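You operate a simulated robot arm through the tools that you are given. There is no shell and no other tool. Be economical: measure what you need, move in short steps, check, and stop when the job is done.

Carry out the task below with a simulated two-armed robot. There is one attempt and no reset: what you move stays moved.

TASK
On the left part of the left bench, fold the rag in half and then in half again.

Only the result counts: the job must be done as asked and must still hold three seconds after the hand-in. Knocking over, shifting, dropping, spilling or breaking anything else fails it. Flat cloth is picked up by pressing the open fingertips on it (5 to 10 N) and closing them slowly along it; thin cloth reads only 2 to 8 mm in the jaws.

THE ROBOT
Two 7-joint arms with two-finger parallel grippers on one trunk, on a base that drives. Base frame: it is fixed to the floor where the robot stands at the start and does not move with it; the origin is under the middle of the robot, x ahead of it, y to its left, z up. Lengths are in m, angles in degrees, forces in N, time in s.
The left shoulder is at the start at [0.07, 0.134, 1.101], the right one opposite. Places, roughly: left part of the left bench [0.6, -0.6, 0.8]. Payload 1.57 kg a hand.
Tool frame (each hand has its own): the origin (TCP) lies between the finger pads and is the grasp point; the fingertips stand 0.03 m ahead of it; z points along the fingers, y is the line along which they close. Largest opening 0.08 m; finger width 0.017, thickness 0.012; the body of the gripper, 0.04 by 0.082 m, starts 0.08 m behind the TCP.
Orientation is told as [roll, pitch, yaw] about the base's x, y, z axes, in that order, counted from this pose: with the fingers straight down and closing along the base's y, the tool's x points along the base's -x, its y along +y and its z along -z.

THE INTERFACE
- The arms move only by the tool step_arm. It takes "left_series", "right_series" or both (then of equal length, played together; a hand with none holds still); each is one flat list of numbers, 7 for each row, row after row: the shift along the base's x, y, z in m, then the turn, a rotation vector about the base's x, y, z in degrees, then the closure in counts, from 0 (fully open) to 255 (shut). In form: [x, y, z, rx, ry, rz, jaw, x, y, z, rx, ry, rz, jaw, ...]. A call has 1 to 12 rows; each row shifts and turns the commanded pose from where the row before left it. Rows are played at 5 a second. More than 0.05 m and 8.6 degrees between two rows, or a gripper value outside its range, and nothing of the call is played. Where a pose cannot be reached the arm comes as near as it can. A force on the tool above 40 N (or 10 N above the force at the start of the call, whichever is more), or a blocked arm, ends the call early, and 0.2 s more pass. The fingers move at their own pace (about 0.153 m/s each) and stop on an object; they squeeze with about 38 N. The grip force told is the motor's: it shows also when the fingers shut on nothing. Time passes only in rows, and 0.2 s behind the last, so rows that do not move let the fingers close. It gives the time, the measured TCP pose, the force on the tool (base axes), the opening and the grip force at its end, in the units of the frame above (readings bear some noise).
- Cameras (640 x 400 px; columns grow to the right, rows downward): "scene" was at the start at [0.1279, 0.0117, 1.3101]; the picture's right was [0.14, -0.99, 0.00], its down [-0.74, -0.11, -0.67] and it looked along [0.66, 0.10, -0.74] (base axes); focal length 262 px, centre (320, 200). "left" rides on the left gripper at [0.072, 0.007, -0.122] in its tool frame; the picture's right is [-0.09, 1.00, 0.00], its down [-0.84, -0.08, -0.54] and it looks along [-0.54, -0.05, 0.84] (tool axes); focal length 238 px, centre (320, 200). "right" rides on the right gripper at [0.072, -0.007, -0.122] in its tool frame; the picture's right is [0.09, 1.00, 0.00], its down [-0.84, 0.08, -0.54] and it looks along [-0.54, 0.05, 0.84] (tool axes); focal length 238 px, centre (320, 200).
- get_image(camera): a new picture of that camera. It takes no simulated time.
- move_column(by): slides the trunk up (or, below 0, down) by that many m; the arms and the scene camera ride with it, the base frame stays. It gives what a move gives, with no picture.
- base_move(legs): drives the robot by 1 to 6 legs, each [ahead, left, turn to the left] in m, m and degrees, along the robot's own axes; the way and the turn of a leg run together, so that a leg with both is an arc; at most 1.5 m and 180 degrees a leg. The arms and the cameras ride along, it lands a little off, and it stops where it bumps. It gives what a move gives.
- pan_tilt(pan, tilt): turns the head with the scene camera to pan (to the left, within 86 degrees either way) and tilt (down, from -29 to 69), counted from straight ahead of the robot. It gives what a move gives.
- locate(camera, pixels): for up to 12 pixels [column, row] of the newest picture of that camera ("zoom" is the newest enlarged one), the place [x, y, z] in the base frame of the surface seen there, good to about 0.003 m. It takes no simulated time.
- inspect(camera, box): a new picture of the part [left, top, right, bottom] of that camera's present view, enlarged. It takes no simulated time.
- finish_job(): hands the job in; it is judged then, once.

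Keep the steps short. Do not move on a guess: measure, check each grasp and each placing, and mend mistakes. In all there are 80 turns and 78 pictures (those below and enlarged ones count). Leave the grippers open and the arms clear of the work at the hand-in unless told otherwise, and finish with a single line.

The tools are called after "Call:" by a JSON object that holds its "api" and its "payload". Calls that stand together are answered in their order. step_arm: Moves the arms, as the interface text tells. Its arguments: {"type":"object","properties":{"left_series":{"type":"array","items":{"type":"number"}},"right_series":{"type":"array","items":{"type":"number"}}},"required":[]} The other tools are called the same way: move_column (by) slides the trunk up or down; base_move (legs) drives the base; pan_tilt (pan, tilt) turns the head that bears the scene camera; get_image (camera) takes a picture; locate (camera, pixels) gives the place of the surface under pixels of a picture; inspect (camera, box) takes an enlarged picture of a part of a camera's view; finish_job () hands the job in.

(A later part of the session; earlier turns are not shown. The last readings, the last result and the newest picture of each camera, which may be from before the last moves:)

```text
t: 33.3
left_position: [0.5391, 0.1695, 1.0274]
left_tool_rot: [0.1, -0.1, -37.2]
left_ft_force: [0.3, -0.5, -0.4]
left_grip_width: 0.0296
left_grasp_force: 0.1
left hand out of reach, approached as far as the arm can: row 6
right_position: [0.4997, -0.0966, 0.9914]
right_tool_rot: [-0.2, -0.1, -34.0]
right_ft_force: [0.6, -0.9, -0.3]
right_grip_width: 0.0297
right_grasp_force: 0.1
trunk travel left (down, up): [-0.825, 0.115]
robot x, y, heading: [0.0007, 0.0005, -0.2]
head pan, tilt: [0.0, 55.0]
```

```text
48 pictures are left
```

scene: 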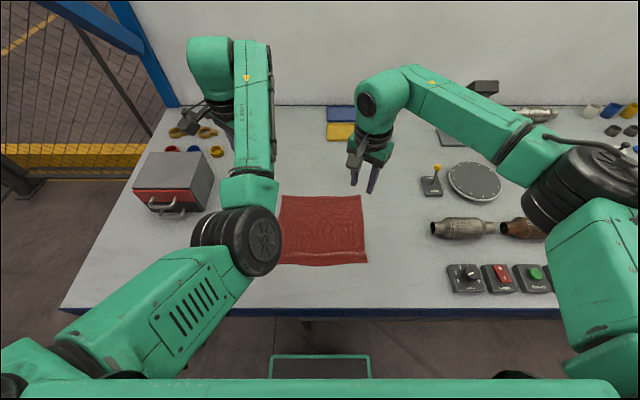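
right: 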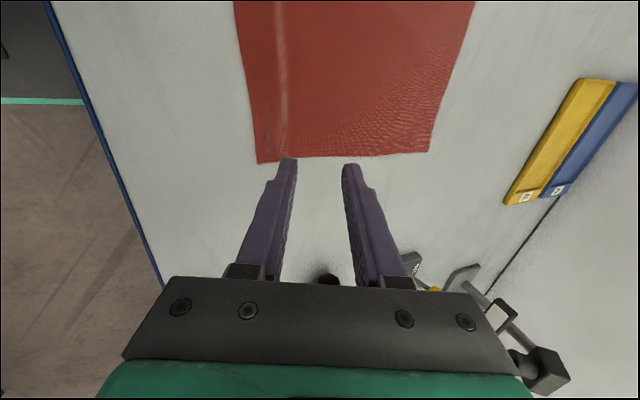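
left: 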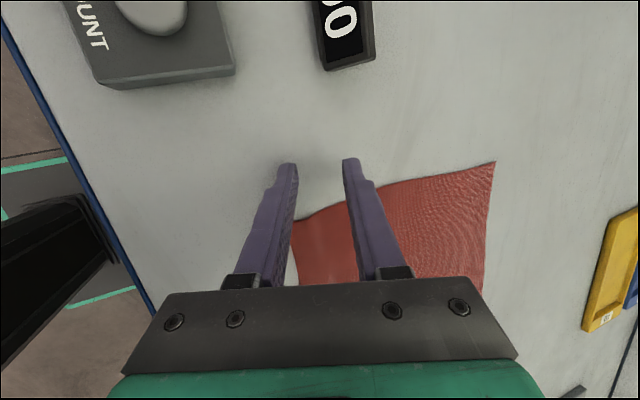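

Good. I finish the yaw and hover both hands over the far corners at z≈0.95.

Call:
{"api": "step_arm", "payload": {"left_series": [0, 0, 0, 0, 0, 8, 180, 0, 0, 0, 0, 0, 8, 180, 0, 0, 0, 0, 0, 8, 180, 0, 0, 0, 0, 0, 8, 180, 0, 0, 0, 0, 0, 5.2, 180, 0.02, -0.03, -0.02, 0, 0, 0, 180, 0.02, -0.03, -0.03, 0, 0, 0, 180, 0, -0.02, -0.03, 0, 0, 0, 180, 0, 0, 0, 0, 0, 0, 180], "right_series": [0, 0, 0, 0, 0, 8, 180, 0, 0, 0, 0, 0, 8, 180, 0, 0, 0, 0, 0, 8, 180, 0, 0, 0, 0, 0, 8, 180, 0, 0, 0, 0, 0, 2, 180, 0.03, 0, -0.02, 0, 0, 0, 180, 0.03, 0, -0.02, 0, 0, 0, 180, 0.025, 0, 0, 0, 0, 0, 180, 0, 0, 0, 0, 0, 0, 180]}}

Call:
{"api": "get_image", "payload": {"camera": "scene"}}

Call:
{"api": "get_image", "payload": {"camera": "left"}}

Call:
{"api": "get_image", "payload": {"camera": "right"}}

```text
t: 35.3
left_position: [0.5785, 0.0847, 0.9489]
left_tool_rot: [0.0, -0.1, -0.1]
left_ft_force: [0.3, -0.2, -0.3]
left_grip_width: 0.0235
left_grasp_force: 0.1
right_position: [0.5833, -0.0979, 0.95]
right_tool_rot: [-0.2, -0.1, -0.1]
right_ft_force: [0.0, 0.0, 0.1]
right_grip_width: 0.0234
right_grasp_force: 0.1
trunk travel left (down, up): [-0.825, 0.115]
robot x, y, heading: [-0.0007, -0.0017, -0.1]
head pan, tilt: [0.0, 55.0]
```

```text
47 pictures are left
```

scene: 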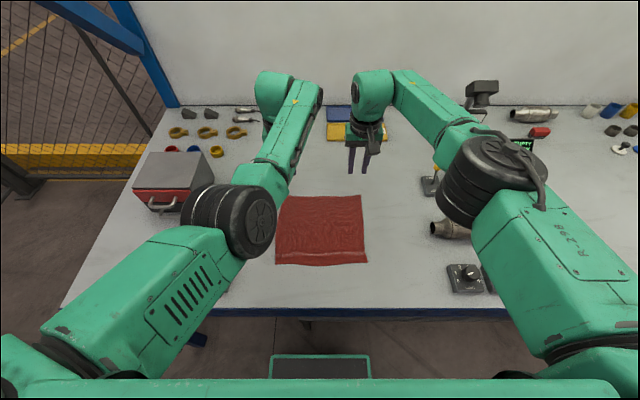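

```text
46 pictures are left
```

left: 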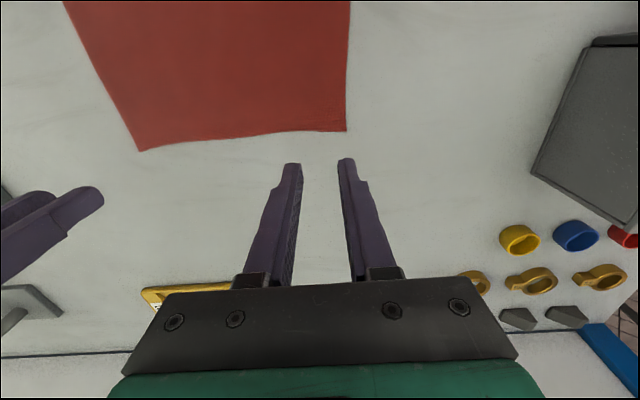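

```text
45 pictures are left
```

right: 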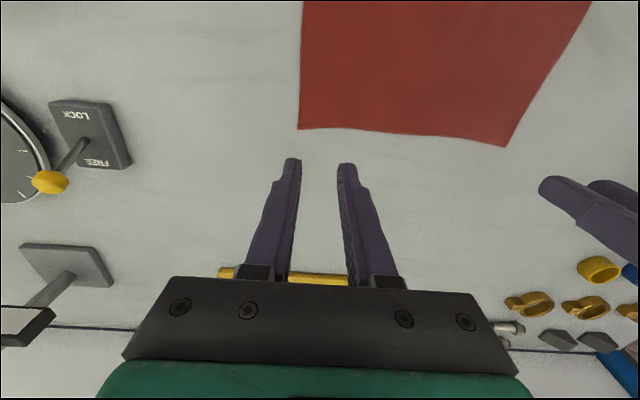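

Projected straight down, both TCPs land near the edge. I measure the edge in the wrist views.

Call:
{"api": "locate", "payload": {"camera": "left", "pixels": [[345, 129], [320, 130], [290, 131], [250, 134], [140, 149], [347, 80]]}}

Call:
{"api": "locate", "payload": {"camera": "right", "pixels": [[300, 127], [320, 127], [340, 127], [380, 131], [505, 144], [301, 80]]}}

```text
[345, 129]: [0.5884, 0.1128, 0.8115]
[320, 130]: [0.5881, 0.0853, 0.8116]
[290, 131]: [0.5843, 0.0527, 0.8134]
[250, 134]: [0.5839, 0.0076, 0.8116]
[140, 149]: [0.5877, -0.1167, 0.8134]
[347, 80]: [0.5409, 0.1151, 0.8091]
```

```text
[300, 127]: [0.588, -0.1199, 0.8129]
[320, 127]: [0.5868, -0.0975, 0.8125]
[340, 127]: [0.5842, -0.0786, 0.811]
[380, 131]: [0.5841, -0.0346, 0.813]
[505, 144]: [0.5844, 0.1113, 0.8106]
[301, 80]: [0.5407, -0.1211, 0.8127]
```

The edge is at x≈0.586. I shift left +4.5 mm in x and +3 mm in y, so both hands overlap the cloth by about 11 mm. Then I descend to just above contact.

Call:
{"api": "step_arm", "payload": {"left_series": [0.0045, 0.003, -0.035, 0, 0, 0, 180, 0, 0, -0.035, 0, 0, 0, 180, 0, 0, -0.025, 0, 0, 0, 180, 0, 0, -0.01, 0, 0, 0, 180, 0, 0, 0, 0, 0, 0, 180], "right_series": [0, 0.0, -0.035, 0, 0, 0, 180, 0, 0, -0.035, 0, 0, 0, 180, 0, 0, -0.025, 0, 0, 0, 180, 0, 0, -0.01, 0, 0, 0, 180, 0, 0, 0, 0, 0, 0, 180]}}

Call:
{"api": "get_image", "payload": {"camera": "left"}}

Call:
{"api": "get_image", "payload": {"camera": "right"}}

```text
t: 36.5
left_position: [0.5934, 0.089, 0.9044]
left_tool_rot: [-0.4, -2.4, 0.0]
left_ft_force: [-0.1, -0.1, -0.2]
left_grip_width: 0.0237
left_grasp_force: 0.0
left hand out of reach, approached as far as the arm can: row 2, 3, 4
right_position: [0.5679, -0.0888, 0.8644]
right_tool_rot: [-0.2, -0.3, -0.1]
right_ft_force: [0.9, 0.4, 0.5]
right_grip_width: 0.0236
right_grasp_force: 0.0
right hand out of reach, approached as far as the arm can: row 2, 3
trunk travel left (down, up): [-0.825, 0.115]
robot x, y, heading: [0.0017, -0.001, 0.1]
head pan, tilt: [0.0, 55.0]
```

```text
44 pictures are left
```

left: 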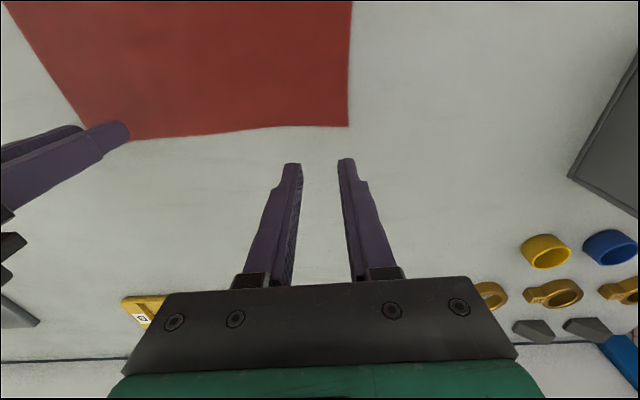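

```text
43 pictures are left
```

right: 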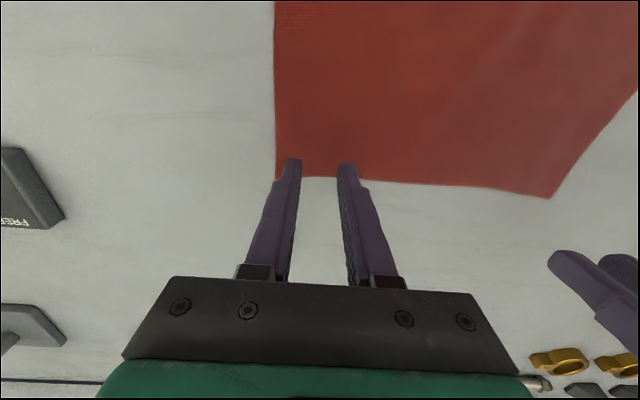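

That spot is out of reach because the trunk is too high. I raise the hands, then lower the trunk 0.12 m.

Call:
{"api": "step_arm", "payload": {"left_series": [-0.005, 0, 0.04, 0, 2.4, 0, 180, -0.005, 0, 0.04, 0, 0, 0, 180, 0, 0, 0.04, 0, 0, 0, 180, 0, 0, 0, 0, 0, 0, 180], "right_series": [0.005, -0.003, 0.045, 0, 0, 0, 180, 0.005, -0.003, 0.045, 0, 0, 0, 180, 0.005, -0.002, 0.045, 0, 0, 0, 180, 0, 0, 0.025, 0, 0, 0, 180]}}

Call:
{"api": "move_column", "payload": {"by": -0.12}}

```text
t: 37.5
left_position: [0.5739, 0.092, 0.997]
left_tool_rot: [0.0, 2.3, 0.0]
left_ft_force: [-0.2, -0.7, -0.2]
left_grip_width: 0.0234
left_grasp_force: 0.0
right_position: [0.5844, -0.0933, 1.0243]
right_tool_rot: [-0.2, -0.2, -0.1]
right_ft_force: [0.4, 0.2, 0.4]
right_grip_width: 0.0238
right_grasp_force: 0.0
trunk travel left (down, up): [-0.825, 0.115]
robot x, y, heading: [0.002, 0.0024, -0.0]
head pan, tilt: [0.0, 55.0]
```

```text
t: 39.0
left_position: [0.5755, 0.091, 0.8773]
left_tool_rot: [0.1, 2.3, -0.1]
left_ft_force: [-0.8, 0.7, 0.4]
left_grip_width: 0.0235
left_grasp_force: 0.0
right_position: [0.5844, -0.0939, 0.904]
right_tool_rot: [-0.2, -0.2, -0.1]
right_ft_force: [-0.1, 0.0, -0.3]
right_grip_width: 0.0235
right_grasp_force: 0.1
trunk travel left (down, up): [-0.705, 0.235]
robot x, y, heading: [-0.0005, -0.002, 0.2]
head pan, tilt: [0.0, 55.0]
```

Now I correct to (0.583,0.088) and (0.583,−0.096) and descend to z≈0.845.

Call:
{"api": "step_arm", "payload": {"left_series": [0.0075, -0.003, 0, 0, -2.3, 0, 180, 0, 0, -0.02, 0, 0, 0, 180, 0, 0, -0.012, 0, 0, 0, 180, 0, 0, 0, 0, 0, 0, 180], "right_series": [-0.001, -0.002, -0.015, 0, 0, 0, 180, 0, 0, -0.02, 0, 0, 0, 180, 0, 0, -0.024, 0, 0, 0, 180, 0, 0, 0, 0, 0, 0, 180]}}

Call:
{"api": "get_image", "payload": {"camera": "left"}}

Call:
{"api": "get_image", "payload": {"camera": "right"}}

```text
t: 40.0
left_position: [0.5805, 0.0884, 0.8466]
left_tool_rot: [0.0, 0.0, -0.1]
left_ft_force: [-0.4, -1.1, 0.2]
left_grip_width: 0.0234
left_grasp_force: 0.1
right_position: [0.5832, -0.0959, 0.8454]
right_tool_rot: [-0.1, -0.2, -0.2]
right_ft_force: [0.6, 0.0, -0.5]
right_grip_width: 0.0236
right_grasp_force: 0.0
trunk travel left (down, up): [-0.705, 0.235]
robot x, y, heading: [-0.0015, 0.0005, 0.2]
head pan, tilt: [0.0, 55.0]
```

```text
42 pictures are left
```

left: 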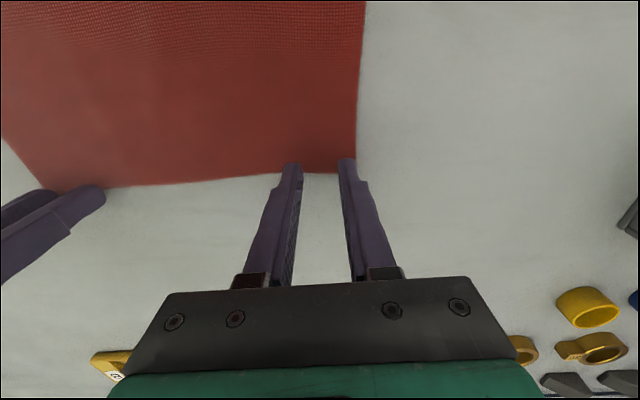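

```text
41 pictures are left
```

right: 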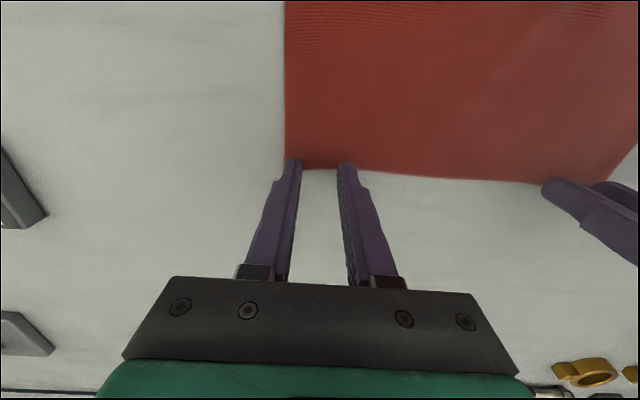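

Good placement. Small shifts: left +3 mm x and −3 mm y, right +4 mm y. Then I go down to contact.

Call:
{"api": "step_arm", "payload": {"left_series": [0.003, -0.003, 0, 0, 0, 0, 180, 0, 0, -0.003, 0, 0, 0, 180, 0, 0, -0.0015, 0, 0, 0, 180, 0, 0, 0, 0, 0, 0, 180], "right_series": [0, 0.004, 0, 0, 0, 0, 180, 0, 0, -0.003, 0, 0, 0, 180, 0, 0, -0.001, 0, 0, 0, 180, 0, 0, 0, 0, 0, 0, 180]}}

```text
t: 41.0
left_position: [0.584, 0.0858, 0.8425]
left_tool_rot: [0.0, -0.1, -0.1]
left_ft_force: [-0.2, 1.1, 1.6]
left_grip_width: 0.0234
left_grasp_force: 0.1
right_position: [0.5839, -0.0915, 0.8428]
right_tool_rot: [-0.2, -0.3, -0.1]
right_ft_force: [1.1, 0.2, -0.6]
right_grip_width: 0.0236
right_grasp_force: 0.0
trunk travel left (down, up): [-0.705, 0.235]
robot x, y, heading: [0.0007, -0.0008, 0.1]
head pan, tilt: [0.0, 55.0]
```

Call:
{"api": "step_arm", "payload": {"left_series": [0, 0, -0.0006, 0, 0, 0, 180, 0, 0, 0, 0, 0, 0, 180], "right_series": [0, 0, -0.001, 0, 0, 0, 180, 0, 0, -0.0003, 0, 0, 0, 180]}}

```text
t: 41.6
left_position: [0.5844, 0.0855, 0.842]
left_tool_rot: [-0.1, -0.1, -0.1]
left_ft_force: [0.2, -0.2, 3.1]
left_grip_width: 0.0232
left_grasp_force: 0.1
right_position: [0.5835, -0.0926, 0.8412]
right_tool_rot: [-0.2, -0.4, -0.2]
right_ft_force: [0.5, 0.1, 6.0]
right_grip_width: 0.0236
right_grasp_force: 0.0
trunk travel left (down, up): [-0.705, 0.235]
robot x, y, heading: [-0.0003, -0.0021, 0.1]
head pan, tilt: [0.0, 55.0]
```

Left reads 3 N and right 6 N. I press a little more and close slowly.

Call:
{"api": "step_arm", "payload": {"left_series": [0, 0, -0.0004, 0, 0, 0, 180, 0, 0, 0, 0, 0, 0, 188, 0, 0, 0, 0, 0, 0, 196, 0, 0, 0, 0, 0, 0, 204, 0, 0, 0, 0, 0, 0, 212, 0, 0, 0, 0, 0, 0, 220, 0, 0, 0, 0, 0, 0, 228, 0, 0, 0, 0, 0, 0, 236, 0, 0, 0, 0, 0, 0, 244, 0, 0, 0, 0, 0, 0, 255, 0, 0, 0, 0, 0, 0, 255], "right_series": [0, 0, -0.0001, 0, 0, 0, 180, 0, 0, 0, 0, 0, 0, 188, 0, 0, 0, 0, 0, 0, 196, 0, 0, 0, 0, 0, 0, 204, 0, 0, 0, 0, 0, 0, 212, 0, 0, 0, 0, 0, 0, 220, 0, 0, 0, 0, 0, 0, 228, 0, 0, 0, 0, 0, 0, 236, 0, 0, 0, 0, 0, 0, 244, 0, 0, 0, 0, 0, 0, 255, 0, 0, 0, 0, 0, 0, 255]}}

Call:
{"api": "step_arm", "payload": {"left_series": [0, 0, 0.01, 0, 0, 0, 255, -0.005, 0, 0.015, 0, 0, 0, 255, 0, 0, 0, 0, 0, 0, 255], "right_series": [0, 0, 0.01, 0, 0, 0, 255, -0.005, 0, 0.015, 0, 0, 0, 255, 0, 0, 0, 0, 0, 0, 255]}}

Call:
{"api": "get_image", "payload": {"camera": "left"}}

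Call:
{"api": "get_image", "payload": {"camera": "right"}}

```text
t: 44.0
left_position: [0.5828, 0.0839, 0.8418]
left_tool_rot: [0.1, -0.1, -0.1]
left_ft_force: [-0.1, -0.4, 3.6]
left_grip_width: 0.0
left_grasp_force: 21.1
right_position: [0.5824, -0.0926, 0.8417]
right_tool_rot: [-0.3, -0.3, -0.1]
right_ft_force: [0.8, 0.2, 6.9]
right_grip_width: 0.0016
right_grasp_force: 23.2
trunk travel left (down, up): [-0.705, 0.235]
robot x, y, heading: [-0.0001, 0.0024, -0.1]
head pan, tilt: [0.0, 55.0]
```

```text
t: 44.8
left_position: [0.58, 0.0845, 0.8644]
left_tool_rot: [0.1, 0.1, -0.1]
left_ft_force: [0.6, 0.5, -0.6]
left_grip_width: 0.0003
left_grasp_force: 21.6
right_position: [0.5797, -0.0919, 0.8629]
right_tool_rot: [-0.1, -0.1, -0.1]
right_ft_force: [-0.1, -0.1, 0.0]
right_grip_width: 0.001
right_grasp_force: 22.7
trunk travel left (down, up): [-0.705, 0.235]
robot x, y, heading: [-0.0001, -0.0025, -0.2]
head pan, tilt: [0.0, 55.0]
```

```text
40 pictures are left
```

left: 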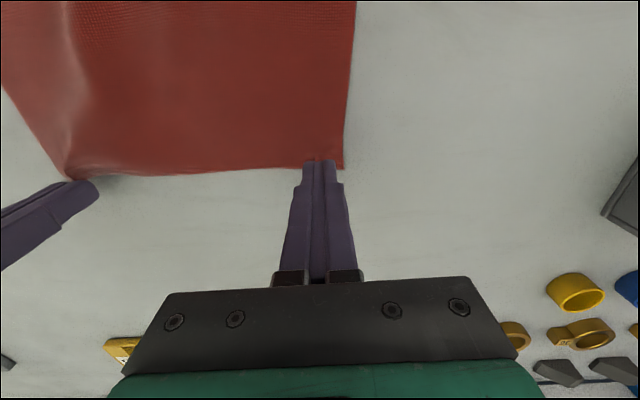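

```text
39 pictures are left
```

right: 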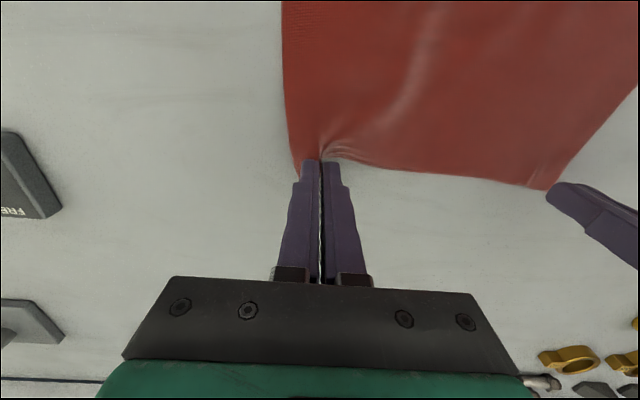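

Left missed (0.3 mm) and right holds only marginally (1.0 mm). I set both down, open, shift 3 mm inward and press harder.

Call:
{"api": "step_arm", "payload": {"left_series": [0, 0, 0, 0, 0, 0, 180, 0, 0.002, 0, 0, 0, 0, 180, 0, 0, -0.012, 0, 0, 0, 180, 0, 0, -0.01, 0, 0, 0, 180, 0, 0, 0, 0, 0, 0, 180], "right_series": [0.005, 0, -0.012, 0, 0, 0, 255, 0, 0, -0.008, 0, 0, 0, 255, 0, 0, 0, 0, 0, 0, 200, 0, 0, 0, 0, 0, 0, 180, -0.004, 0, 0, 0, 0, 0, 180]}}

Call:
{"api": "get_image", "payload": {"camera": "left"}}

Call:
{"api": "get_image", "payload": {"camera": "right"}}

```text
t: 46.0
left_position: [0.5805, 0.0856, 0.8421]
left_tool_rot: [0.0, 0.0, -0.1]
left_ft_force: [-0.4, 0.7, 1.2]
left_grip_width: 0.0236
left_grasp_force: 0.1
right_position: [0.5795, -0.0928, 0.8446]
right_tool_rot: [-0.2, -0.3, -0.1]
right_ft_force: [0.0, -0.5, -0.3]
right_grip_width: 0.0235
right_grasp_force: 0.2
trunk travel left (down, up): [-0.705, 0.235]
robot x, y, heading: [-0.0009, 0.0009, -0.1]
head pan, tilt: [0.0, 55.0]
```

```text
38 pictures are left
```

left: 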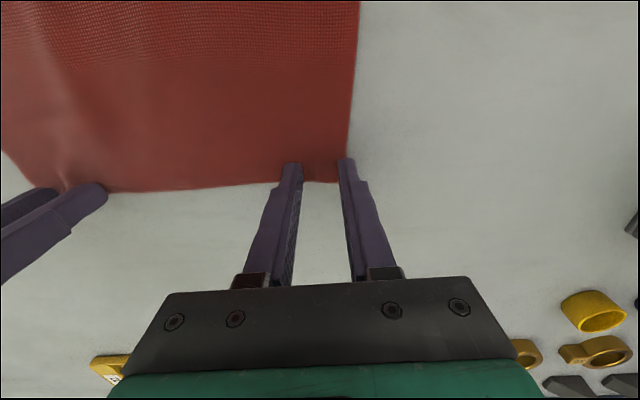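

```text
37 pictures are left
```

right: 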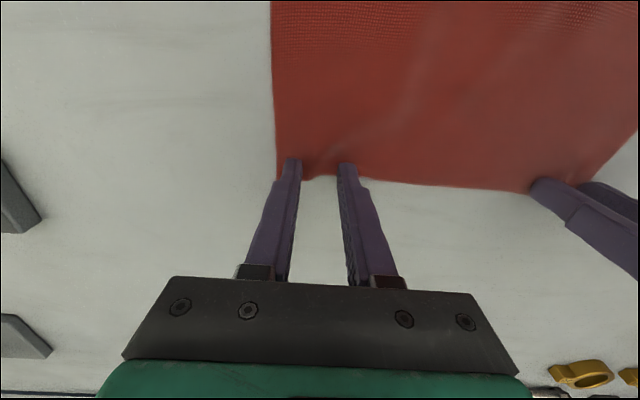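

The left outer finger stands on the side edge (column 350), so I shift left 6 mm inward. Then I press both.

Call:
{"api": "step_arm", "payload": {"left_series": [0, -0.006, 0.001, 0, 0, 0, 180, 0, 0, -0.001, 0, 0, 0, 180, 0, 0, -0.0009, 0, 0, 0, 180, 0, 0, 0, 0, 0, 0, 180], "right_series": [0, 0, -0.002, 0, 0, 0, 180, 0, 0, -0.001, 0, 0, 0, 180, 0, 0, -0.0005, 0, 0, 0, 180, 0, 0, 0, 0, 0, 0, 180]}}

```text
t: 47.0
left_position: [0.5787, 0.0821, 0.8423]
left_tool_rot: [0.0, 0.0, -0.1]
left_ft_force: [0.3, -0.2, 0.8]
left_grip_width: 0.0236
left_grasp_force: 0.2
right_position: [0.5799, -0.0914, 0.8419]
right_tool_rot: [-0.2, -0.3, -0.1]
right_ft_force: [-0.1, 0.4, 1.9]
right_grip_width: 0.0235
right_grasp_force: 0.0
trunk travel left (down, up): [-0.705, 0.235]
robot x, y, heading: [0.0025, -0.0023, 0.0]
head pan, tilt: [0.0, 55.0]
```

Call:
{"api": "step_arm", "payload": {"left_series": [0, 0, -0.001, 0, 0, 0, 180, 0, 0, -0.0004, 0, 0, 0, 180], "right_series": [0, 0, -0.0008, 0, 0, 0, 180, 0, 0, 0, 0, 0, 0, 180]}}

```text
t: 47.6
left_position: [0.5791, 0.0809, 0.8415]
left_tool_rot: [-0.1, 0.0, 0.0]
left_ft_force: [0.0, 0.6, 5.8]
left_grip_width: 0.0234
left_grasp_force: 0.0
right_position: [0.5792, -0.0911, 0.842]
right_tool_rot: [-0.2, -0.3, -0.2]
right_ft_force: [1.1, -0.7, 2.7]
right_grip_width: 0.0237
right_grasp_force: 0.2
trunk travel left (down, up): [-0.705, 0.235]
robot x, y, heading: [-0.0021, -0.0039, -0.0]
head pan, tilt: [0.0, 55.0]
```

Left reads 5.8 N and right 2.7 N. I press to about 9 N each and close slowly.

Call:
{"api": "step_arm", "payload": {"left_series": [0, 0, -0.0005, 0, 0, 0, 180, 0, 0, 0, 0, 0, 0, 180, 0, 0, 0, 0, 0, 0, 188, 0, 0, 0, 0, 0, 0, 196, 0, 0, 0, 0, 0, 0, 204, 0, 0, 0, 0, 0, 0, 212, 0, 0, 0, 0, 0, 0, 220, 0, 0, 0, 0, 0, 0, 228, 0, 0, 0, 0, 0, 0, 236, 0, 0, 0, 0, 0, 0, 244, 0, 0, 0, 0, 0, 0, 255, 0, 0, 0, 0, 0, 0, 255], "right_series": [0, 0, -0.0008, 0, 0, 0, 180, 0, 0, 0, 0, 0, 0, 180, 0, 0, 0, 0, 0, 0, 188, 0, 0, 0, 0, 0, 0, 196, 0, 0, 0, 0, 0, 0, 204, 0, 0, 0, 0, 0, 0, 212, 0, 0, 0, 0, 0, 0, 220, 0, 0, 0, 0, 0, 0, 228, 0, 0, 0, 0, 0, 0, 236, 0, 0, 0, 0, 0, 0, 244, 0, 0, 0, 0, 0, 0, 255, 0, 0, 0, 0, 0, 0, 255]}}

Call:
{"api": "step_arm", "payload": {"left_series": [0, 0, 0.01, 0, 0, 0, 255, -0.005, 0, 0.02, 0, 0, 0, 255, -0.005, 0, 0.02, 0, 0, 0, 255, 0, 0, 0, 0, 0, 0, 255], "right_series": [0, 0, 0.01, 0, 0, 0, 255, -0.005, 0, 0.02, 0, 0, 0, 255, -0.005, 0, 0.02, 0, 0, 0, 255, 0, 0, 0, 0, 0, 0, 255]}}

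Call:
{"api": "get_image", "payload": {"camera": "left"}}

Call:
{"api": "get_image", "payload": {"camera": "right"}}

```text
t: 50.2
left_position: [0.5777, 0.0822, 0.8425]
left_tool_rot: [0.0, -0.1, -0.3]
left_ft_force: [-0.7, -2.7, 3.5]
left_grip_width: 0.0023
left_grasp_force: 23.3
right_position: [0.5777, -0.0921, 0.8424]
right_tool_rot: [-0.2, -0.4, -0.1]
right_ft_force: [0.6, 1.9, 11.4]
right_grip_width: 0.0
right_grasp_force: 21.1
trunk travel left (down, up): [-0.705, 0.235]
robot x, y, heading: [-0.0005, -0.0022, -0.2]
head pan, tilt: [0.0, 55.0]
```

```text
t: 51.2
left_position: [0.5697, 0.0803, 0.8903]
left_tool_rot: [0.0, 0.1, -0.1]
left_ft_force: [-0.2, 0.2, 0.0]
left_grip_width: 0.0022
left_grasp_force: 23.5
right_position: [0.5687, -0.0921, 0.8871]
right_tool_rot: [-0.2, -0.1, -0.3]
right_ft_force: [1.1, 0.2, -0.8]
right_grip_width: 0.0
right_grasp_force: 21.2
trunk travel left (down, up): [-0.705, 0.235]
robot x, y, heading: [-0.0007, -0.0002, 0.0]
head pan, tilt: [0.0, 55.0]
```

```text
36 pictures are left
```

left: 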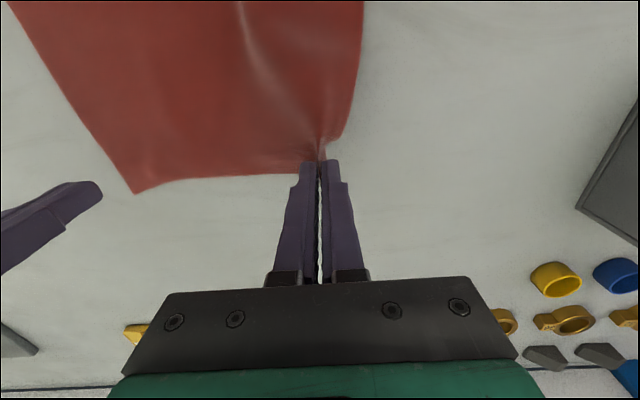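

```text
35 pictures are left
```

right: 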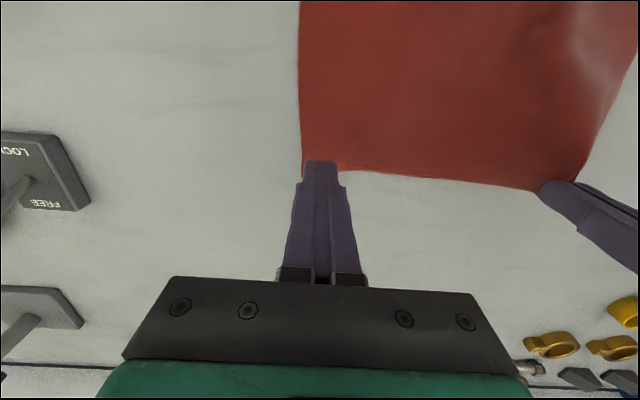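

Left holds well (2.2 mm). Right missed because its outer finger stood too near the side edge. I redo right 8 mm further in with a wider 30 mm opening, while left holds still.

Call:
{"api": "step_arm", "payload": {"right_series": [0.008, 0.008, 0, 0, 0, 0, 160, 0, 0, -0.02, 0, 0, 0, 160, 0, 0, -0.02, 0, 0, 0, 160, 0, 0, -0.004, 0, 0, 0, 160, 0, 0, 0, 0, 0, 0, 160]}}

Call:
{"api": "get_image", "payload": {"camera": "right"}}

```text
t: 52.4
left_position: [0.5679, 0.08, 0.8891]
left_tool_rot: [0.0, 0.0, -0.1]
left_ft_force: [-0.1, -0.4, 0.3]
left_grip_width: 0.0022
left_grasp_force: 24.3
right_position: [0.5769, -0.0835, 0.8445]
right_tool_rot: [-0.2, -0.2, -0.1]
right_ft_force: [-0.6, -0.1, -0.6]
right_grip_width: 0.0299
right_grasp_force: 0.0
trunk travel left (down, up): [-0.705, 0.235]
robot x, y, heading: [-0.0005, 0.0017, 0.2]
head pan, tilt: [0.0, 55.0]
```

```text
34 pictures are left
```

right: 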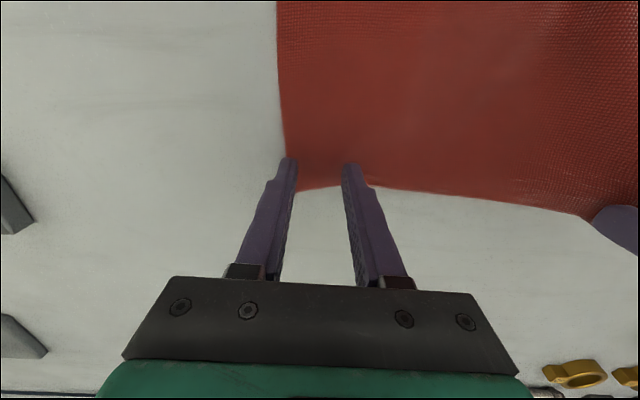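

The outer finger is still on the side edge (column 287). I shift 7 mm further in and press.

Call:
{"api": "step_arm", "payload": {"right_series": [0, 0.007, 0, 0, 0, 0, 160, 0, 0, -0.002, 0, 0, 0, 160, 0, 0, -0.001, 0, 0, 0, 160, 0, 0, -0.0007, 0, 0, 0, 160, 0, 0, 0, 0, 0, 0, 160]}}

```text
t: 53.6
left_position: [0.5685, 0.0799, 0.8906]
left_tool_rot: [0.0, 0.0, -0.1]
left_ft_force: [0.4, -0.1, -0.1]
left_grip_width: 0.0021
left_grasp_force: 24.0
right_position: [0.5786, -0.0776, 0.8426]
right_tool_rot: [-0.2, -0.3, -0.1]
right_ft_force: [-0.1, 0.4, 0.3]
right_grip_width: 0.0302
right_grasp_force: 0.1
trunk travel left (down, up): [-0.705, 0.235]
robot x, y, heading: [-0.002, 0.002, 0.2]
head pan, tilt: [0.0, 55.0]
```

Call:
{"api": "step_arm", "payload": {"right_series": [0, 0, -0.001, 0, 0, 0, 160, 0, 0, -0.0006, 0, 0, 0, 160, 0, 0, 0, 0, 0, 0, 160]}}

```text
t: 54.4
left_position: [0.5694, 0.0789, 0.891]
left_tool_rot: [0.0, 0.1, -0.1]
left_ft_force: [-0.7, -0.2, -1.2]
left_grip_width: 0.0023
left_grasp_force: 24.3
right_position: [0.5772, -0.077, 0.8412]
right_tool_rot: [-0.1, -0.3, -0.1]
right_ft_force: [-0.2, -0.1, 5.1]
right_grip_width: 0.0294
right_grasp_force: 0.2
trunk travel left (down, up): [-0.705, 0.235]
robot x, y, heading: [0.0019, -0.0014, 0.1]
head pan, tilt: [0.0, 55.0]
```

5 N now. I add 0.4 mm, close slowly and lift 2 cm to test.

Call:
{"api": "step_arm", "payload": {"right_series": [0, 0, -0.0005, 0, 0, 0, 160, 0, 0, 0, 0, 0, 0, 170, 0, 0, 0, 0, 0, 0, 180, 0, 0, 0, 0, 0, 0, 190, 0, 0, 0, 0, 0, 0, 200, 0, 0, 0, 0, 0, 0, 210, 0, 0, 0, 0, 0, 0, 220, 0, 0, 0, 0, 0, 0, 230, 0, 0, 0, 0, 0, 0, 240, 0, 0, 0, 0, 0, 0, 250, 0, 0, 0, 0, 0, 0, 255, 0, 0, 0, 0, 0, 0, 255]}}

Call:
{"api": "step_arm", "payload": {"right_series": [0, 0, 0.01, 0, 0, 0, 255, -0.005, 0, 0.02, 0, 0, 0, 255, -0.003, 0, 0.02, 0, 0, 0, 255, 0, 0, 0, 0, 0, 0, 255]}}

Call:
{"api": "get_image", "payload": {"camera": "right"}}

Call:
{"api": "get_image", "payload": {"camera": "scene"}}

```text
t: 57.0
left_position: [0.5672, 0.0797, 0.8902]
left_tool_rot: [0.0, -0.1, -0.1]
left_ft_force: [0.3, -5.7, -2.7]
left_grip_width: 0.0023
left_grasp_force: 23.4
right_position: [0.577, -0.0773, 0.8414]
right_tool_rot: [-0.3, -0.3, -0.2]
right_ft_force: [-0.6, 4.4, 11.1]
right_grip_width: 0.0024
right_grasp_force: 23.5
trunk travel left (down, up): [-0.705, 0.235]
robot x, y, heading: [0.0008, -0.0015, -0.1]
head pan, tilt: [0.0, 55.0]
```

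```text
t: 58.0
left_position: [0.5692, 0.0798, 0.8907]
left_tool_rot: [0.0, 0.0, 0.0]
left_ft_force: [-0.3, 1.1, -1.3]
left_grip_width: 0.0022
left_grasp_force: 24.0
right_position: [0.5696, -0.0774, 0.8894]
right_tool_rot: [-0.1, -0.2, -0.2]
right_ft_force: [0.3, 0.5, -0.3]
right_grip_width: 0.0023
right_grasp_force: 23.5
trunk travel left (down, up): [-0.705, 0.235]
robot x, y, heading: [0.0014, 0.0, 0.2]
head pan, tilt: [0.0, 55.0]
```

```text
33 pictures are left
```

right: 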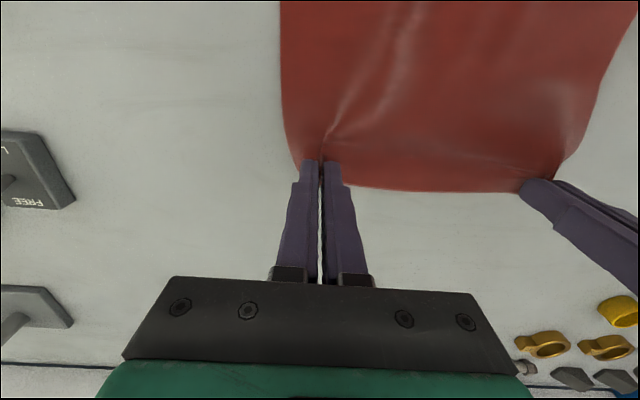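

```text
32 pictures are left
```

scene: 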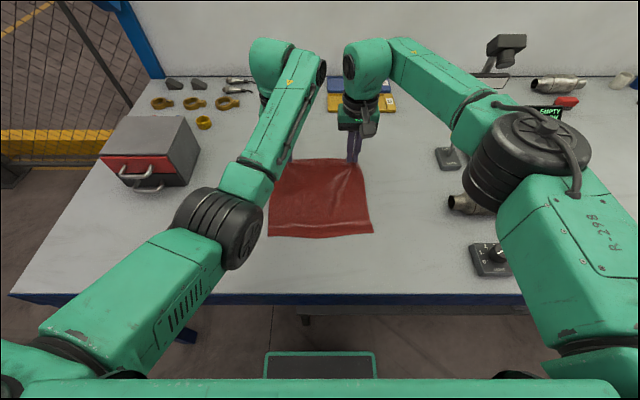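

Both hands hold the cloth firmly (2.2–2.3 mm) and the far edge is up. Now the first half of the fold arc: up and back over the middle line at x≈0.477, with the palms starting to lean toward me.

Call:
{"api": "step_arm", "payload": {"left_series": [-0.02, 0, 0.02, 0, -6, 0, 255, -0.025, 0, 0.015, 0, -7, 0, 255, -0.025, 0, 0.01, 0, -7, 0, 255, -0.025, 0, 0, 0, -7, 0, 255, 0, 0, 0, 0, 0, 0, 255], "right_series": [-0.02, 0, 0.02, 0, -6, 0, 255, -0.025, 0, 0.015, 0, -7, 0, 255, -0.025, 0, 0.01, 0, -7, 0, 255, -0.025, 0, 0, 0, -7, 0, 255, 0, 0, 0, 0, 0, 0, 255]}}

Call:
{"api": "get_image", "payload": {"camera": "scene"}}

```text
t: 59.0
left_position: [0.5053, 0.1455, 0.9503]
left_tool_rot: [9.2, -27.4, 0.9]
left_ft_force: [0.0, 0.3, 0.3]
left_grip_width: 0.0001
left_grasp_force: 21.8
left hand out of reach, approached as far as the arm can: row 2
right_position: [0.4846, -0.0785, 0.9347]
right_tool_rot: [-0.3, -23.9, -0.3]
right_ft_force: [-0.4, 0.1, -0.1]
right_grip_width: 0.0025
right_grasp_force: 23.6
trunk travel left (down, up): [-0.705, 0.235]
robot x, y, heading: [-0.0019, -0.0041, 0.1]
head pan, tilt: [0.0, 55.0]
stopped in row 4 (left hand): the arm was blocked; the commanded pose is now the measured one
```

```text
31 pictures are left
```

scene: 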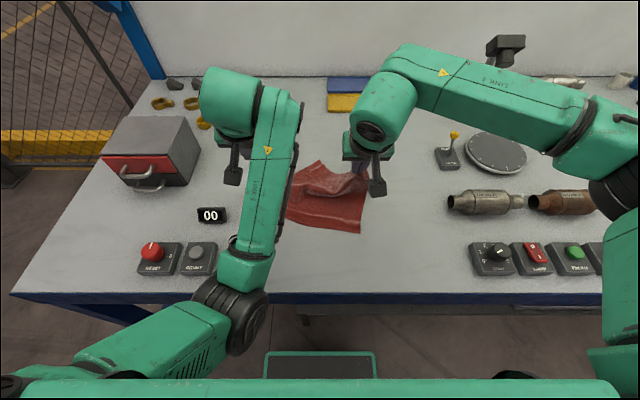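

The left arm folded inward again and slipped off the cloth; only the right still holds. The fix is to get the left elbow back outward, as it was at the start. First the right hand lays its corner back at the far edge and lets go.

Call:
{"api": "step_arm", "payload": {"right_series": [0.025, 0, 0, 0, 7, 0, 255, 0.025, 0, -0.01, 0, 7, 0, 255, 0.025, 0, -0.02, 0, 7, 0, 255, 0.02, 0, -0.025, 0, 3, 0, 255, 0, -0.01, -0.02, 0, 0, 0, 255, 0, -0.005, -0.015, 0, 0, 0, 255, 0, 0, 0, 0, 0, 0, 200, 0, 0, 0, 0, 0, 0, 160, 0, 0, 0.03, 0, 0, 0, 160, 0, 0, 0.04, 0, 0, 0, 160]}}

Call:
{"api": "step_arm", "payload": {"left_series": [0, 0.03, 0.03, 0, 0, 0, 160, 0, 0.03, 0.03, 0, 0, 0, 160, 0.02, 0.03, 0.03, 0, 0, 0, 160, 0.02, 0.03, 0.03, 0, 0, 0, 160, 0.02, 0.03, 0.03, 0, 0, 0, 160, 0.02, 0.03, 0.03, 0, 0, 0, 160]}}

Call:
{"api": "get_image", "payload": {"camera": "scene"}}

```text
t: 61.2
left_position: [0.5072, 0.1463, 0.9487]
left_tool_rot: [9.1, -27.3, 1.1]
left_ft_force: [-0.1, -0.4, -0.3]
left_grip_width: 0.0001
left_grasp_force: 21.6
right_position: [0.581, -0.0919, 0.9125]
right_tool_rot: [-0.6, 0.2, -0.2]
right_ft_force: [0.2, 0.9, 0.1]
right_grip_width: 0.0299
right_grasp_force: 0.0
trunk travel left (down, up): [-0.705, 0.235]
robot x, y, heading: [0.0021, 0.0033, 0.4]
head pan, tilt: [0.0, 55.0]
```

```text
t: 62.6
left_position: [0.5858, 0.326, 1.1284]
left_tool_rot: [9.0, -27.4, 1.0]
left_ft_force: [0.6, 0.2, 0.1]
left_grip_width: 0.0296
left_grasp_force: 0.0
right_position: [0.5808, -0.0931, 0.9118]
right_tool_rot: [-0.5, 0.2, -0.2]
right_ft_force: [0.3, 0.4, -0.4]
right_grip_width: 0.0295
right_grasp_force: 0.0
trunk travel left (down, up): [-0.705, 0.235]
robot x, y, heading: [-0.0029, -0.0013, -0.2]
head pan, tilt: [0.0, 55.0]
```

```text
30 pictures are left
```

scene: 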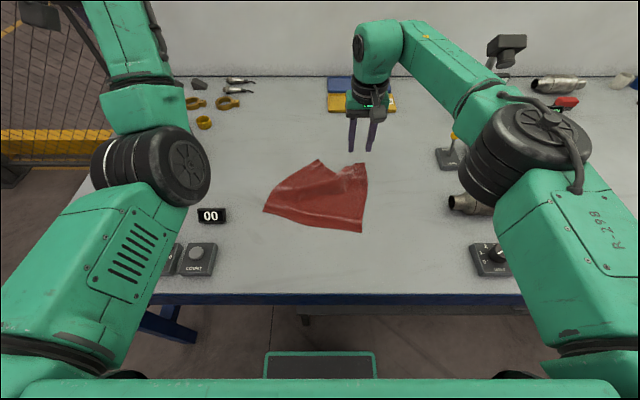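

The left arm is free and high, and the rag is somewhat rumpled. I straighten the left hand and yaw it toward +90, the mirror of the right hand's good posture, to bring its elbow outward.

Call:
{"api": "step_arm", "payload": {"left_series": [0, 0, 0, -4.5, 7, 0, 160, 0, 0, 0, -4.5, 7, 0, 160, 0, 0, 0, 0, 7, 0, 160, 0, 0, 0, 0, 6.4, 0, 160, -0.02, 0, 0, 0, 0, 8, 160, -0.02, 0, 0, 0, 0, 8, 160, -0.02, 0, 0, 0, 0, 8, 160, -0.02, 0, 0, 0, 0, 8, 160, -0.02, 0, 0, 0, 0, 8, 160, -0.02, 0, 0, 0, 0, 8, 160, -0.02, 0, 0, 0, 0, 8, 160, -0.02, 0, 0, 0, 0, 8, 160]}}

Call:
{"api": "get_image", "payload": {"camera": "scene"}}

```text
t: 65.2
left_position: [0.4466, 0.3509, 1.1327]
left_tool_rot: [0.3, -9.3, 68.2]
left_ft_force: [0.1, 1.0, 0.1]
left_grip_width: 0.0299
left_grasp_force: 0.0
left hand out of reach, approached as far as the arm can: row 3, 4, 10, 11, 12
right_position: [0.5814, -0.0928, 0.9129]
right_tool_rot: [-0.5, 0.2, -0.2]
right_ft_force: [0.1, 0.3, 0.1]
right_grip_width: 0.0298
right_grasp_force: 0.0
trunk travel left (down, up): [-0.705, 0.235]
robot x, y, heading: [-0.0008, 0.0006, 0.2]
head pan, tilt: [0.0, 55.0]
```

```text
29 pictures are left
```

scene: 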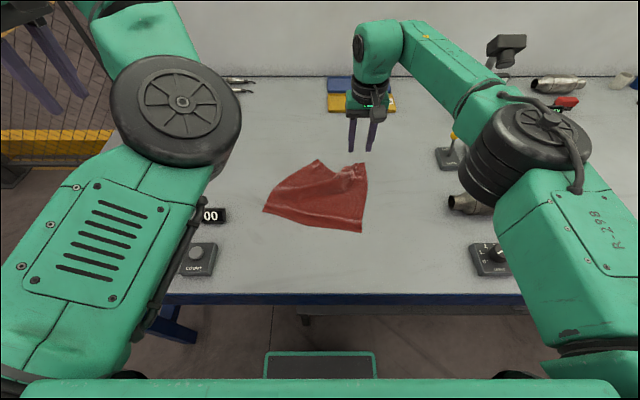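

The elbow is now high. I sweep the hand to the right at this height so that the forearm points inward from an outer elbow.

Call:
{"api": "step_arm", "payload": {"left_series": [-0.01, -0.035, 0, 0, 0, 0, 160, -0.01, -0.035, 0, 0, 0, 0, 160, -0.01, -0.035, 0, 0, 0, 0, 160, 0, -0.035, 0, 0, 0, 0, 160, 0, -0.035, 0, 0, 0, 0, 160, 0, -0.035, 0, 0, 0, 0, 160]}}

Call:
{"api": "get_image", "payload": {"camera": "scene"}}

```text
t: 66.6
left_position: [0.4588, 0.3435, 1.1387]
left_tool_rot: [0.5, -9.3, 67.9]
left_ft_force: [0.8, -0.7, -0.7]
left_grip_width: 0.0298
left_grasp_force: 0.0
left hand out of reach, approached as far as the arm can: row 1, 2, 3, 4, 5, 6
right_position: [0.5811, -0.0937, 0.9119]
right_tool_rot: [-0.4, 0.3, -0.3]
right_ft_force: [-0.2, -0.4, -0.2]
right_grip_width: 0.0299
right_grasp_force: 0.1
trunk travel left (down, up): [-0.705, 0.235]
robot x, y, heading: [0.0028, -0.001, 0.2]
head pan, tilt: [0.0, 55.0]
```

```text
28 pictures are left
```

scene: 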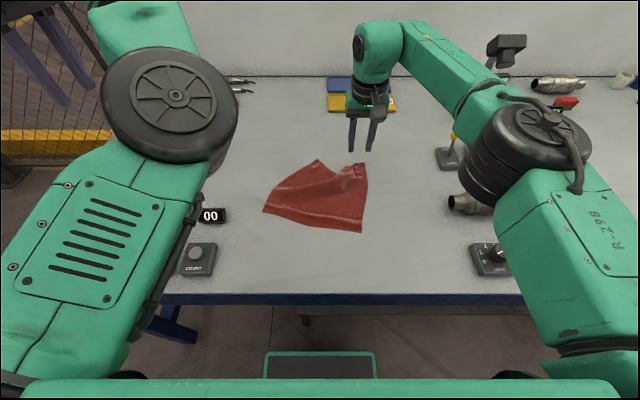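

The left arm stays stuck in that posture, so I will fold with the right hand alone, corner by corner, since its posture is good. I park the left hand higher, move the right hand aside and look at the rag closely.

Call:
{"api": "step_arm", "payload": {"left_series": [0, 0.02, 0.04, 0, 0, 0, 160, 0, 0.02, 0.04, 0, 0, 0, 160, 0, 0.02, 0.04, 0, 0, 0, 160], "right_series": [-0.01, -0.03, 0.03, 0, 0, 0, 160, -0.01, -0.03, 0.03, 0, 0, 0, 160, 0, -0.03, 0.0, 0, 0, 0, 160]}}

Call:
{"api": "inspect", "payload": {"camera": "scene", "box": [220, 130, 420, 255]}}

```text
t: 67.4
left_position: [0.455, 0.4063, 1.2603]
left_tool_rot: [0.1, -9.5, 68.2]
left_ft_force: [-0.9, -0.4, -0.3]
left_grip_width: 0.0299
left_grasp_force: 0.0
right_position: [0.5605, -0.1817, 0.9728]
right_tool_rot: [-0.5, 0.2, -0.2]
right_ft_force: [-0.2, 0.0, 0.2]
right_grip_width: 0.0298
right_grasp_force: 0.0
trunk travel left (down, up): [-0.705, 0.235]
robot x, y, heading: [-0.0, -0.0011, 0.3]
head pan, tilt: [0.0, 55.0]
```

```text
3.20 times, centred on (320, 192) of scene
```

zoom: 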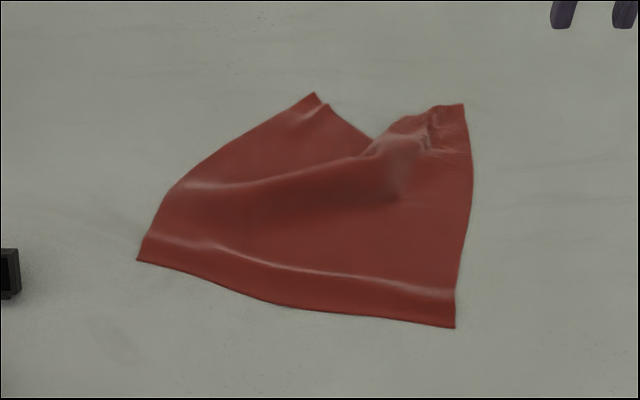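

I can see the four corners in the enlarged view: near-left (137,260), near-right (455,327), far-right (463,104) and far-left (315,93). I measure them.

Call:
{"api": "locate", "payload": {"camera": "zoom", "pixels": [[140, 258], [453, 324], [460, 107], [315, 96], [370, 138], [390, 160], [300, 110], [340, 180], [210, 160], [325, 112]]}}

```text
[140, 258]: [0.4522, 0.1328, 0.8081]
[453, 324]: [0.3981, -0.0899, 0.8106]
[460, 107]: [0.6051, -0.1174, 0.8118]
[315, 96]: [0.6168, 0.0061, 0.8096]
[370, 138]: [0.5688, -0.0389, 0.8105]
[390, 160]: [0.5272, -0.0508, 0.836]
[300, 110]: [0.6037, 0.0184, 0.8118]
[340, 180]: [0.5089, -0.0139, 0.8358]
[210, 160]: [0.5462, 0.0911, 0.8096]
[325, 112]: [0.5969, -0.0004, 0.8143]
```

The rag turned about 14° and its far-left corner already lies toward the far-right one. So I change the order: first fold the left side onto the right side, then far onto near, all with the right hand. I turn the right hand to yaw about −98 and take it over the near-left corner at about (0.471,0.118).

Call:
{"api": "step_arm", "payload": {"right_series": [-0.0075, 0.025, -0.005, 0, 0, -8.2, 160, -0.0075, 0.025, -0.005, 0, 0, -8.2, 160, -0.0075, 0.025, -0.005, 0, 0, -8.2, 160, -0.0075, 0.025, -0.005, 0, 0, -8.2, 160, -0.0075, 0.025, -0.005, 0, 0, -8.2, 160, -0.0075, 0.025, -0.005, 0, 0, -8.2, 160, -0.0075, 0.025, -0.005, 0, 0, -8.2, 160, -0.0075, 0.025, -0.005, 0, 0, -8.2, 160, -0.0075, 0.025, -0.005, 0, 0, -8.2, 160, -0.0075, 0.025, -0.005, 0, 0, -8.2, 160, -0.0075, 0.025, -0.005, 0, 0, -8.2, 160, -0.0075, 0.025, -0.005, 0, 0, -8.2, 160]}}

Call:
{"api": "get_image", "payload": {"camera": "right"}}

```text
t: 70.0
left_position: [0.4563, 0.4052, 1.2583]
left_tool_rot: [0.4, -9.3, 67.9]
left_ft_force: [-0.4, 1.7, -0.3]
left_grip_width: 0.0295
left_grasp_force: 0.0
right_position: [0.4705, 0.119, 0.9125]
right_tool_rot: [-0.4, 0.1, -98.8]
right_ft_force: [-0.3, -0.2, -0.1]
right_grip_width: 0.0299
right_grasp_force: 0.0
trunk travel left (down, up): [-0.705, 0.235]
robot x, y, heading: [-0.0011, -0.0014, 0.4]
head pan, tilt: [0.0, 55.0]
```

```text
26 pictures are left
```

right: 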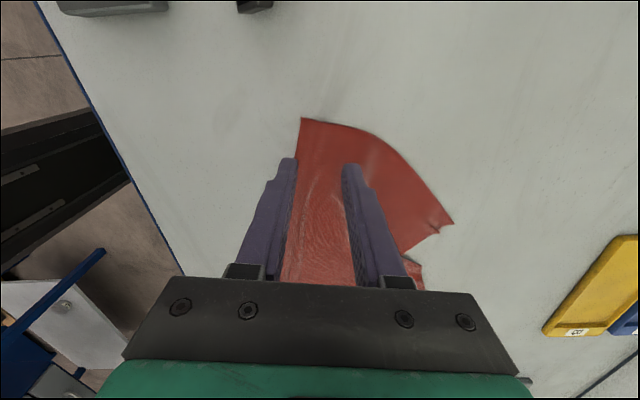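

The corner is at (303,119) and the TCP projects to about (320,137). I shift +12 mm x and +6 mm y, then descend to contact.

Call:
{"api": "step_arm", "payload": {"right_series": [0.012, 0.006, -0.02, 0, 0, 0, 170, 0, 0, -0.03, 0, 0, 0, 170, 0, 0, -0.016, 0, 0, 0, 170, 0, 0, -0.003, 0, 0, 0, 170, 0, 0, -0.001, 0, 0, 0, 170, 0, 0, 0, 0, 0, 0, 170]}}

Call:
{"api": "get_image", "payload": {"camera": "right"}}

```text
t: 71.4
left_position: [0.4561, 0.4048, 1.2592]
left_tool_rot: [0.3, -9.4, 68.0]
left_ft_force: [-1.0, -0.7, 0.0]
left_grip_width: 0.0298
left_grasp_force: 0.1
right_position: [0.4826, 0.1214, 0.8436]
right_tool_rot: [-0.4, 0.2, -98.6]
right_ft_force: [-1.4, -0.7, 0.1]
right_grip_width: 0.0267
right_grasp_force: 0.1
trunk travel left (down, up): [-0.705, 0.235]
robot x, y, heading: [-0.0002, 0.0044, 0.1]
head pan, tilt: [0.0, 55.0]
```

```text
25 pictures are left
```

right: 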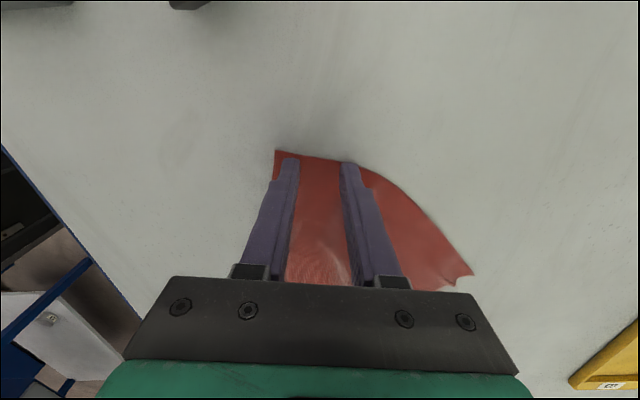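

Both fingertips stand on the cloth right at the edge. I press down.

Call:
{"api": "step_arm", "payload": {"right_series": [0, 0, -0.002, 0, 0, 0, 170, 0, 0, -0.0008, 0, 0, 0, 170, 0, 0, 0, 0, 0, 0, 170]}}

```text
t: 72.2
left_position: [0.4534, 0.4028, 1.2601]
left_tool_rot: [0.3, -9.6, 68.0]
left_ft_force: [0.4, 0.6, -0.2]
left_grip_width: 0.0299
left_grasp_force: 0.1
right_position: [0.4831, 0.1234, 0.8416]
right_tool_rot: [-0.4, 0.3, -98.6]
right_ft_force: [2.5, -0.6, 11.3]
right_grip_width: 0.0272
right_grasp_force: 0.2
trunk travel left (down, up): [-0.705, 0.235]
robot x, y, heading: [-0.0004, 0.0018, 0.3]
head pan, tilt: [0.0, 55.0]
```

11 N, enough. I close slowly and lift 3 cm.

Call:
{"api": "step_arm", "payload": {"right_series": [0, 0, 0.0001, 0, 0, 0, 180, 0, 0, 0, 0, 0, 0, 190, 0, 0, 0, 0, 0, 0, 200, 0, 0, 0, 0, 0, 0, 210, 0, 0, 0, 0, 0, 0, 220, 0, 0, 0, 0, 0, 0, 230, 0, 0, 0, 0, 0, 0, 240, 0, 0, 0, 0, 0, 0, 255, 0, 0, 0, 0, 0, 0, 255, 0, 0, 0.01, 0, 0, 0, 255, 0, -0.005, 0.02, 0, 0, 0, 255, 0, 0, 0, 0, 0, 0, 255]}}

Call:
{"api": "get_image", "payload": {"camera": "right"}}

```text
t: 74.8
left_position: [0.4557, 0.4047, 1.2596]
left_tool_rot: [0.4, -9.4, 68.1]
left_ft_force: [-0.4, -0.4, -0.3]
left_grip_width: 0.0299
left_grasp_force: 0.1
right_position: [0.4837, 0.1176, 0.8705]
right_tool_rot: [-0.5, 0.1, -98.7]
right_ft_force: [0.0, 0.4, -0.5]
right_grip_width: 0.002
right_grasp_force: 23.7
trunk travel left (down, up): [-0.705, 0.235]
robot x, y, heading: [0.004, 0.0004, 0.2]
head pan, tilt: [0.0, 55.0]
```

```text
24 pictures are left
```

right: 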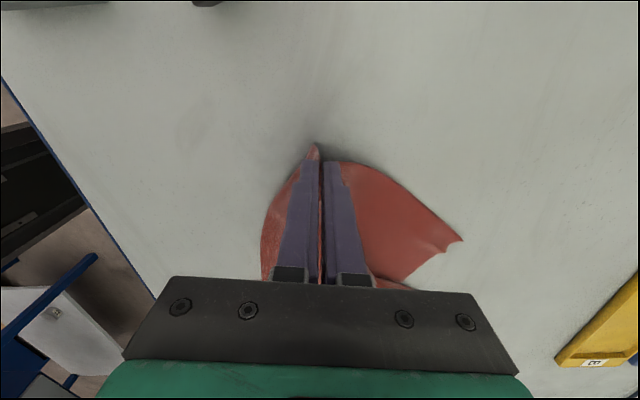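

The grip holds (2.0 mm). Now I carry this corner in an arc over to the near-right corner, leaning the palm to the right as it goes, with grip target about (0.427,−0.088).

Call:
{"api": "step_arm", "payload": {"right_series": [-0.007, -0.02, 0.03, 6, 0, 0, 255, -0.007, -0.025, 0.025, 6, 0, 0, 255, -0.007, -0.027, 0.015, 6, 0, 0, 255, -0.007, -0.027, 0.005, 6, 0, 0, 255, -0.007, -0.027, -0.005, 6, 0, 0, 255, -0.007, -0.027, -0.015, 6, 0, 0, 255, -0.007, -0.027, -0.025, 6, 0, 0, 255, -0.007, -0.027, -0.03, 6, 0, 0, 255, 0, 0, -0.01, 0, 0, 0, 255]}}

Call:
{"api": "get_image", "payload": {"camera": "scene"}}

```text
t: 76.8
left_position: [0.4556, 0.4049, 1.2594]
left_tool_rot: [0.4, -9.4, 68.0]
left_ft_force: [-0.2, 0.7, 0.2]
left_grip_width: 0.0296
left_grasp_force: 0.0
right_position: [0.4262, -0.0903, 0.8595]
right_tool_rot: [-9.9, 47.6, -102.8]
right_ft_force: [-0.5, 0.4, 0.3]
right_grip_width: 0.0018
right_grasp_force: 23.8
trunk travel left (down, up): [-0.705, 0.235]
robot x, y, heading: [-0.0006, -0.002, 0.2]
head pan, tilt: [0.0, 55.0]
```

```text
23 pictures are left
```

scene: 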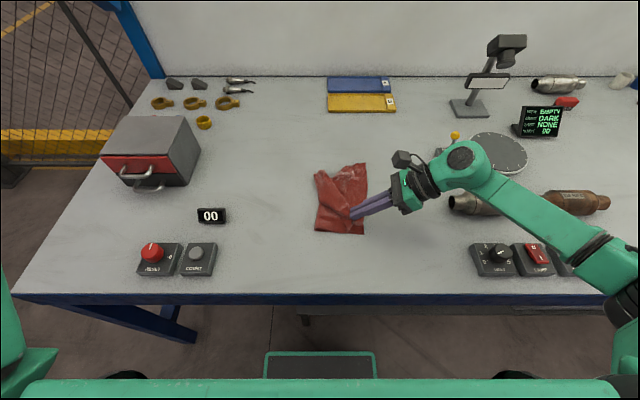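

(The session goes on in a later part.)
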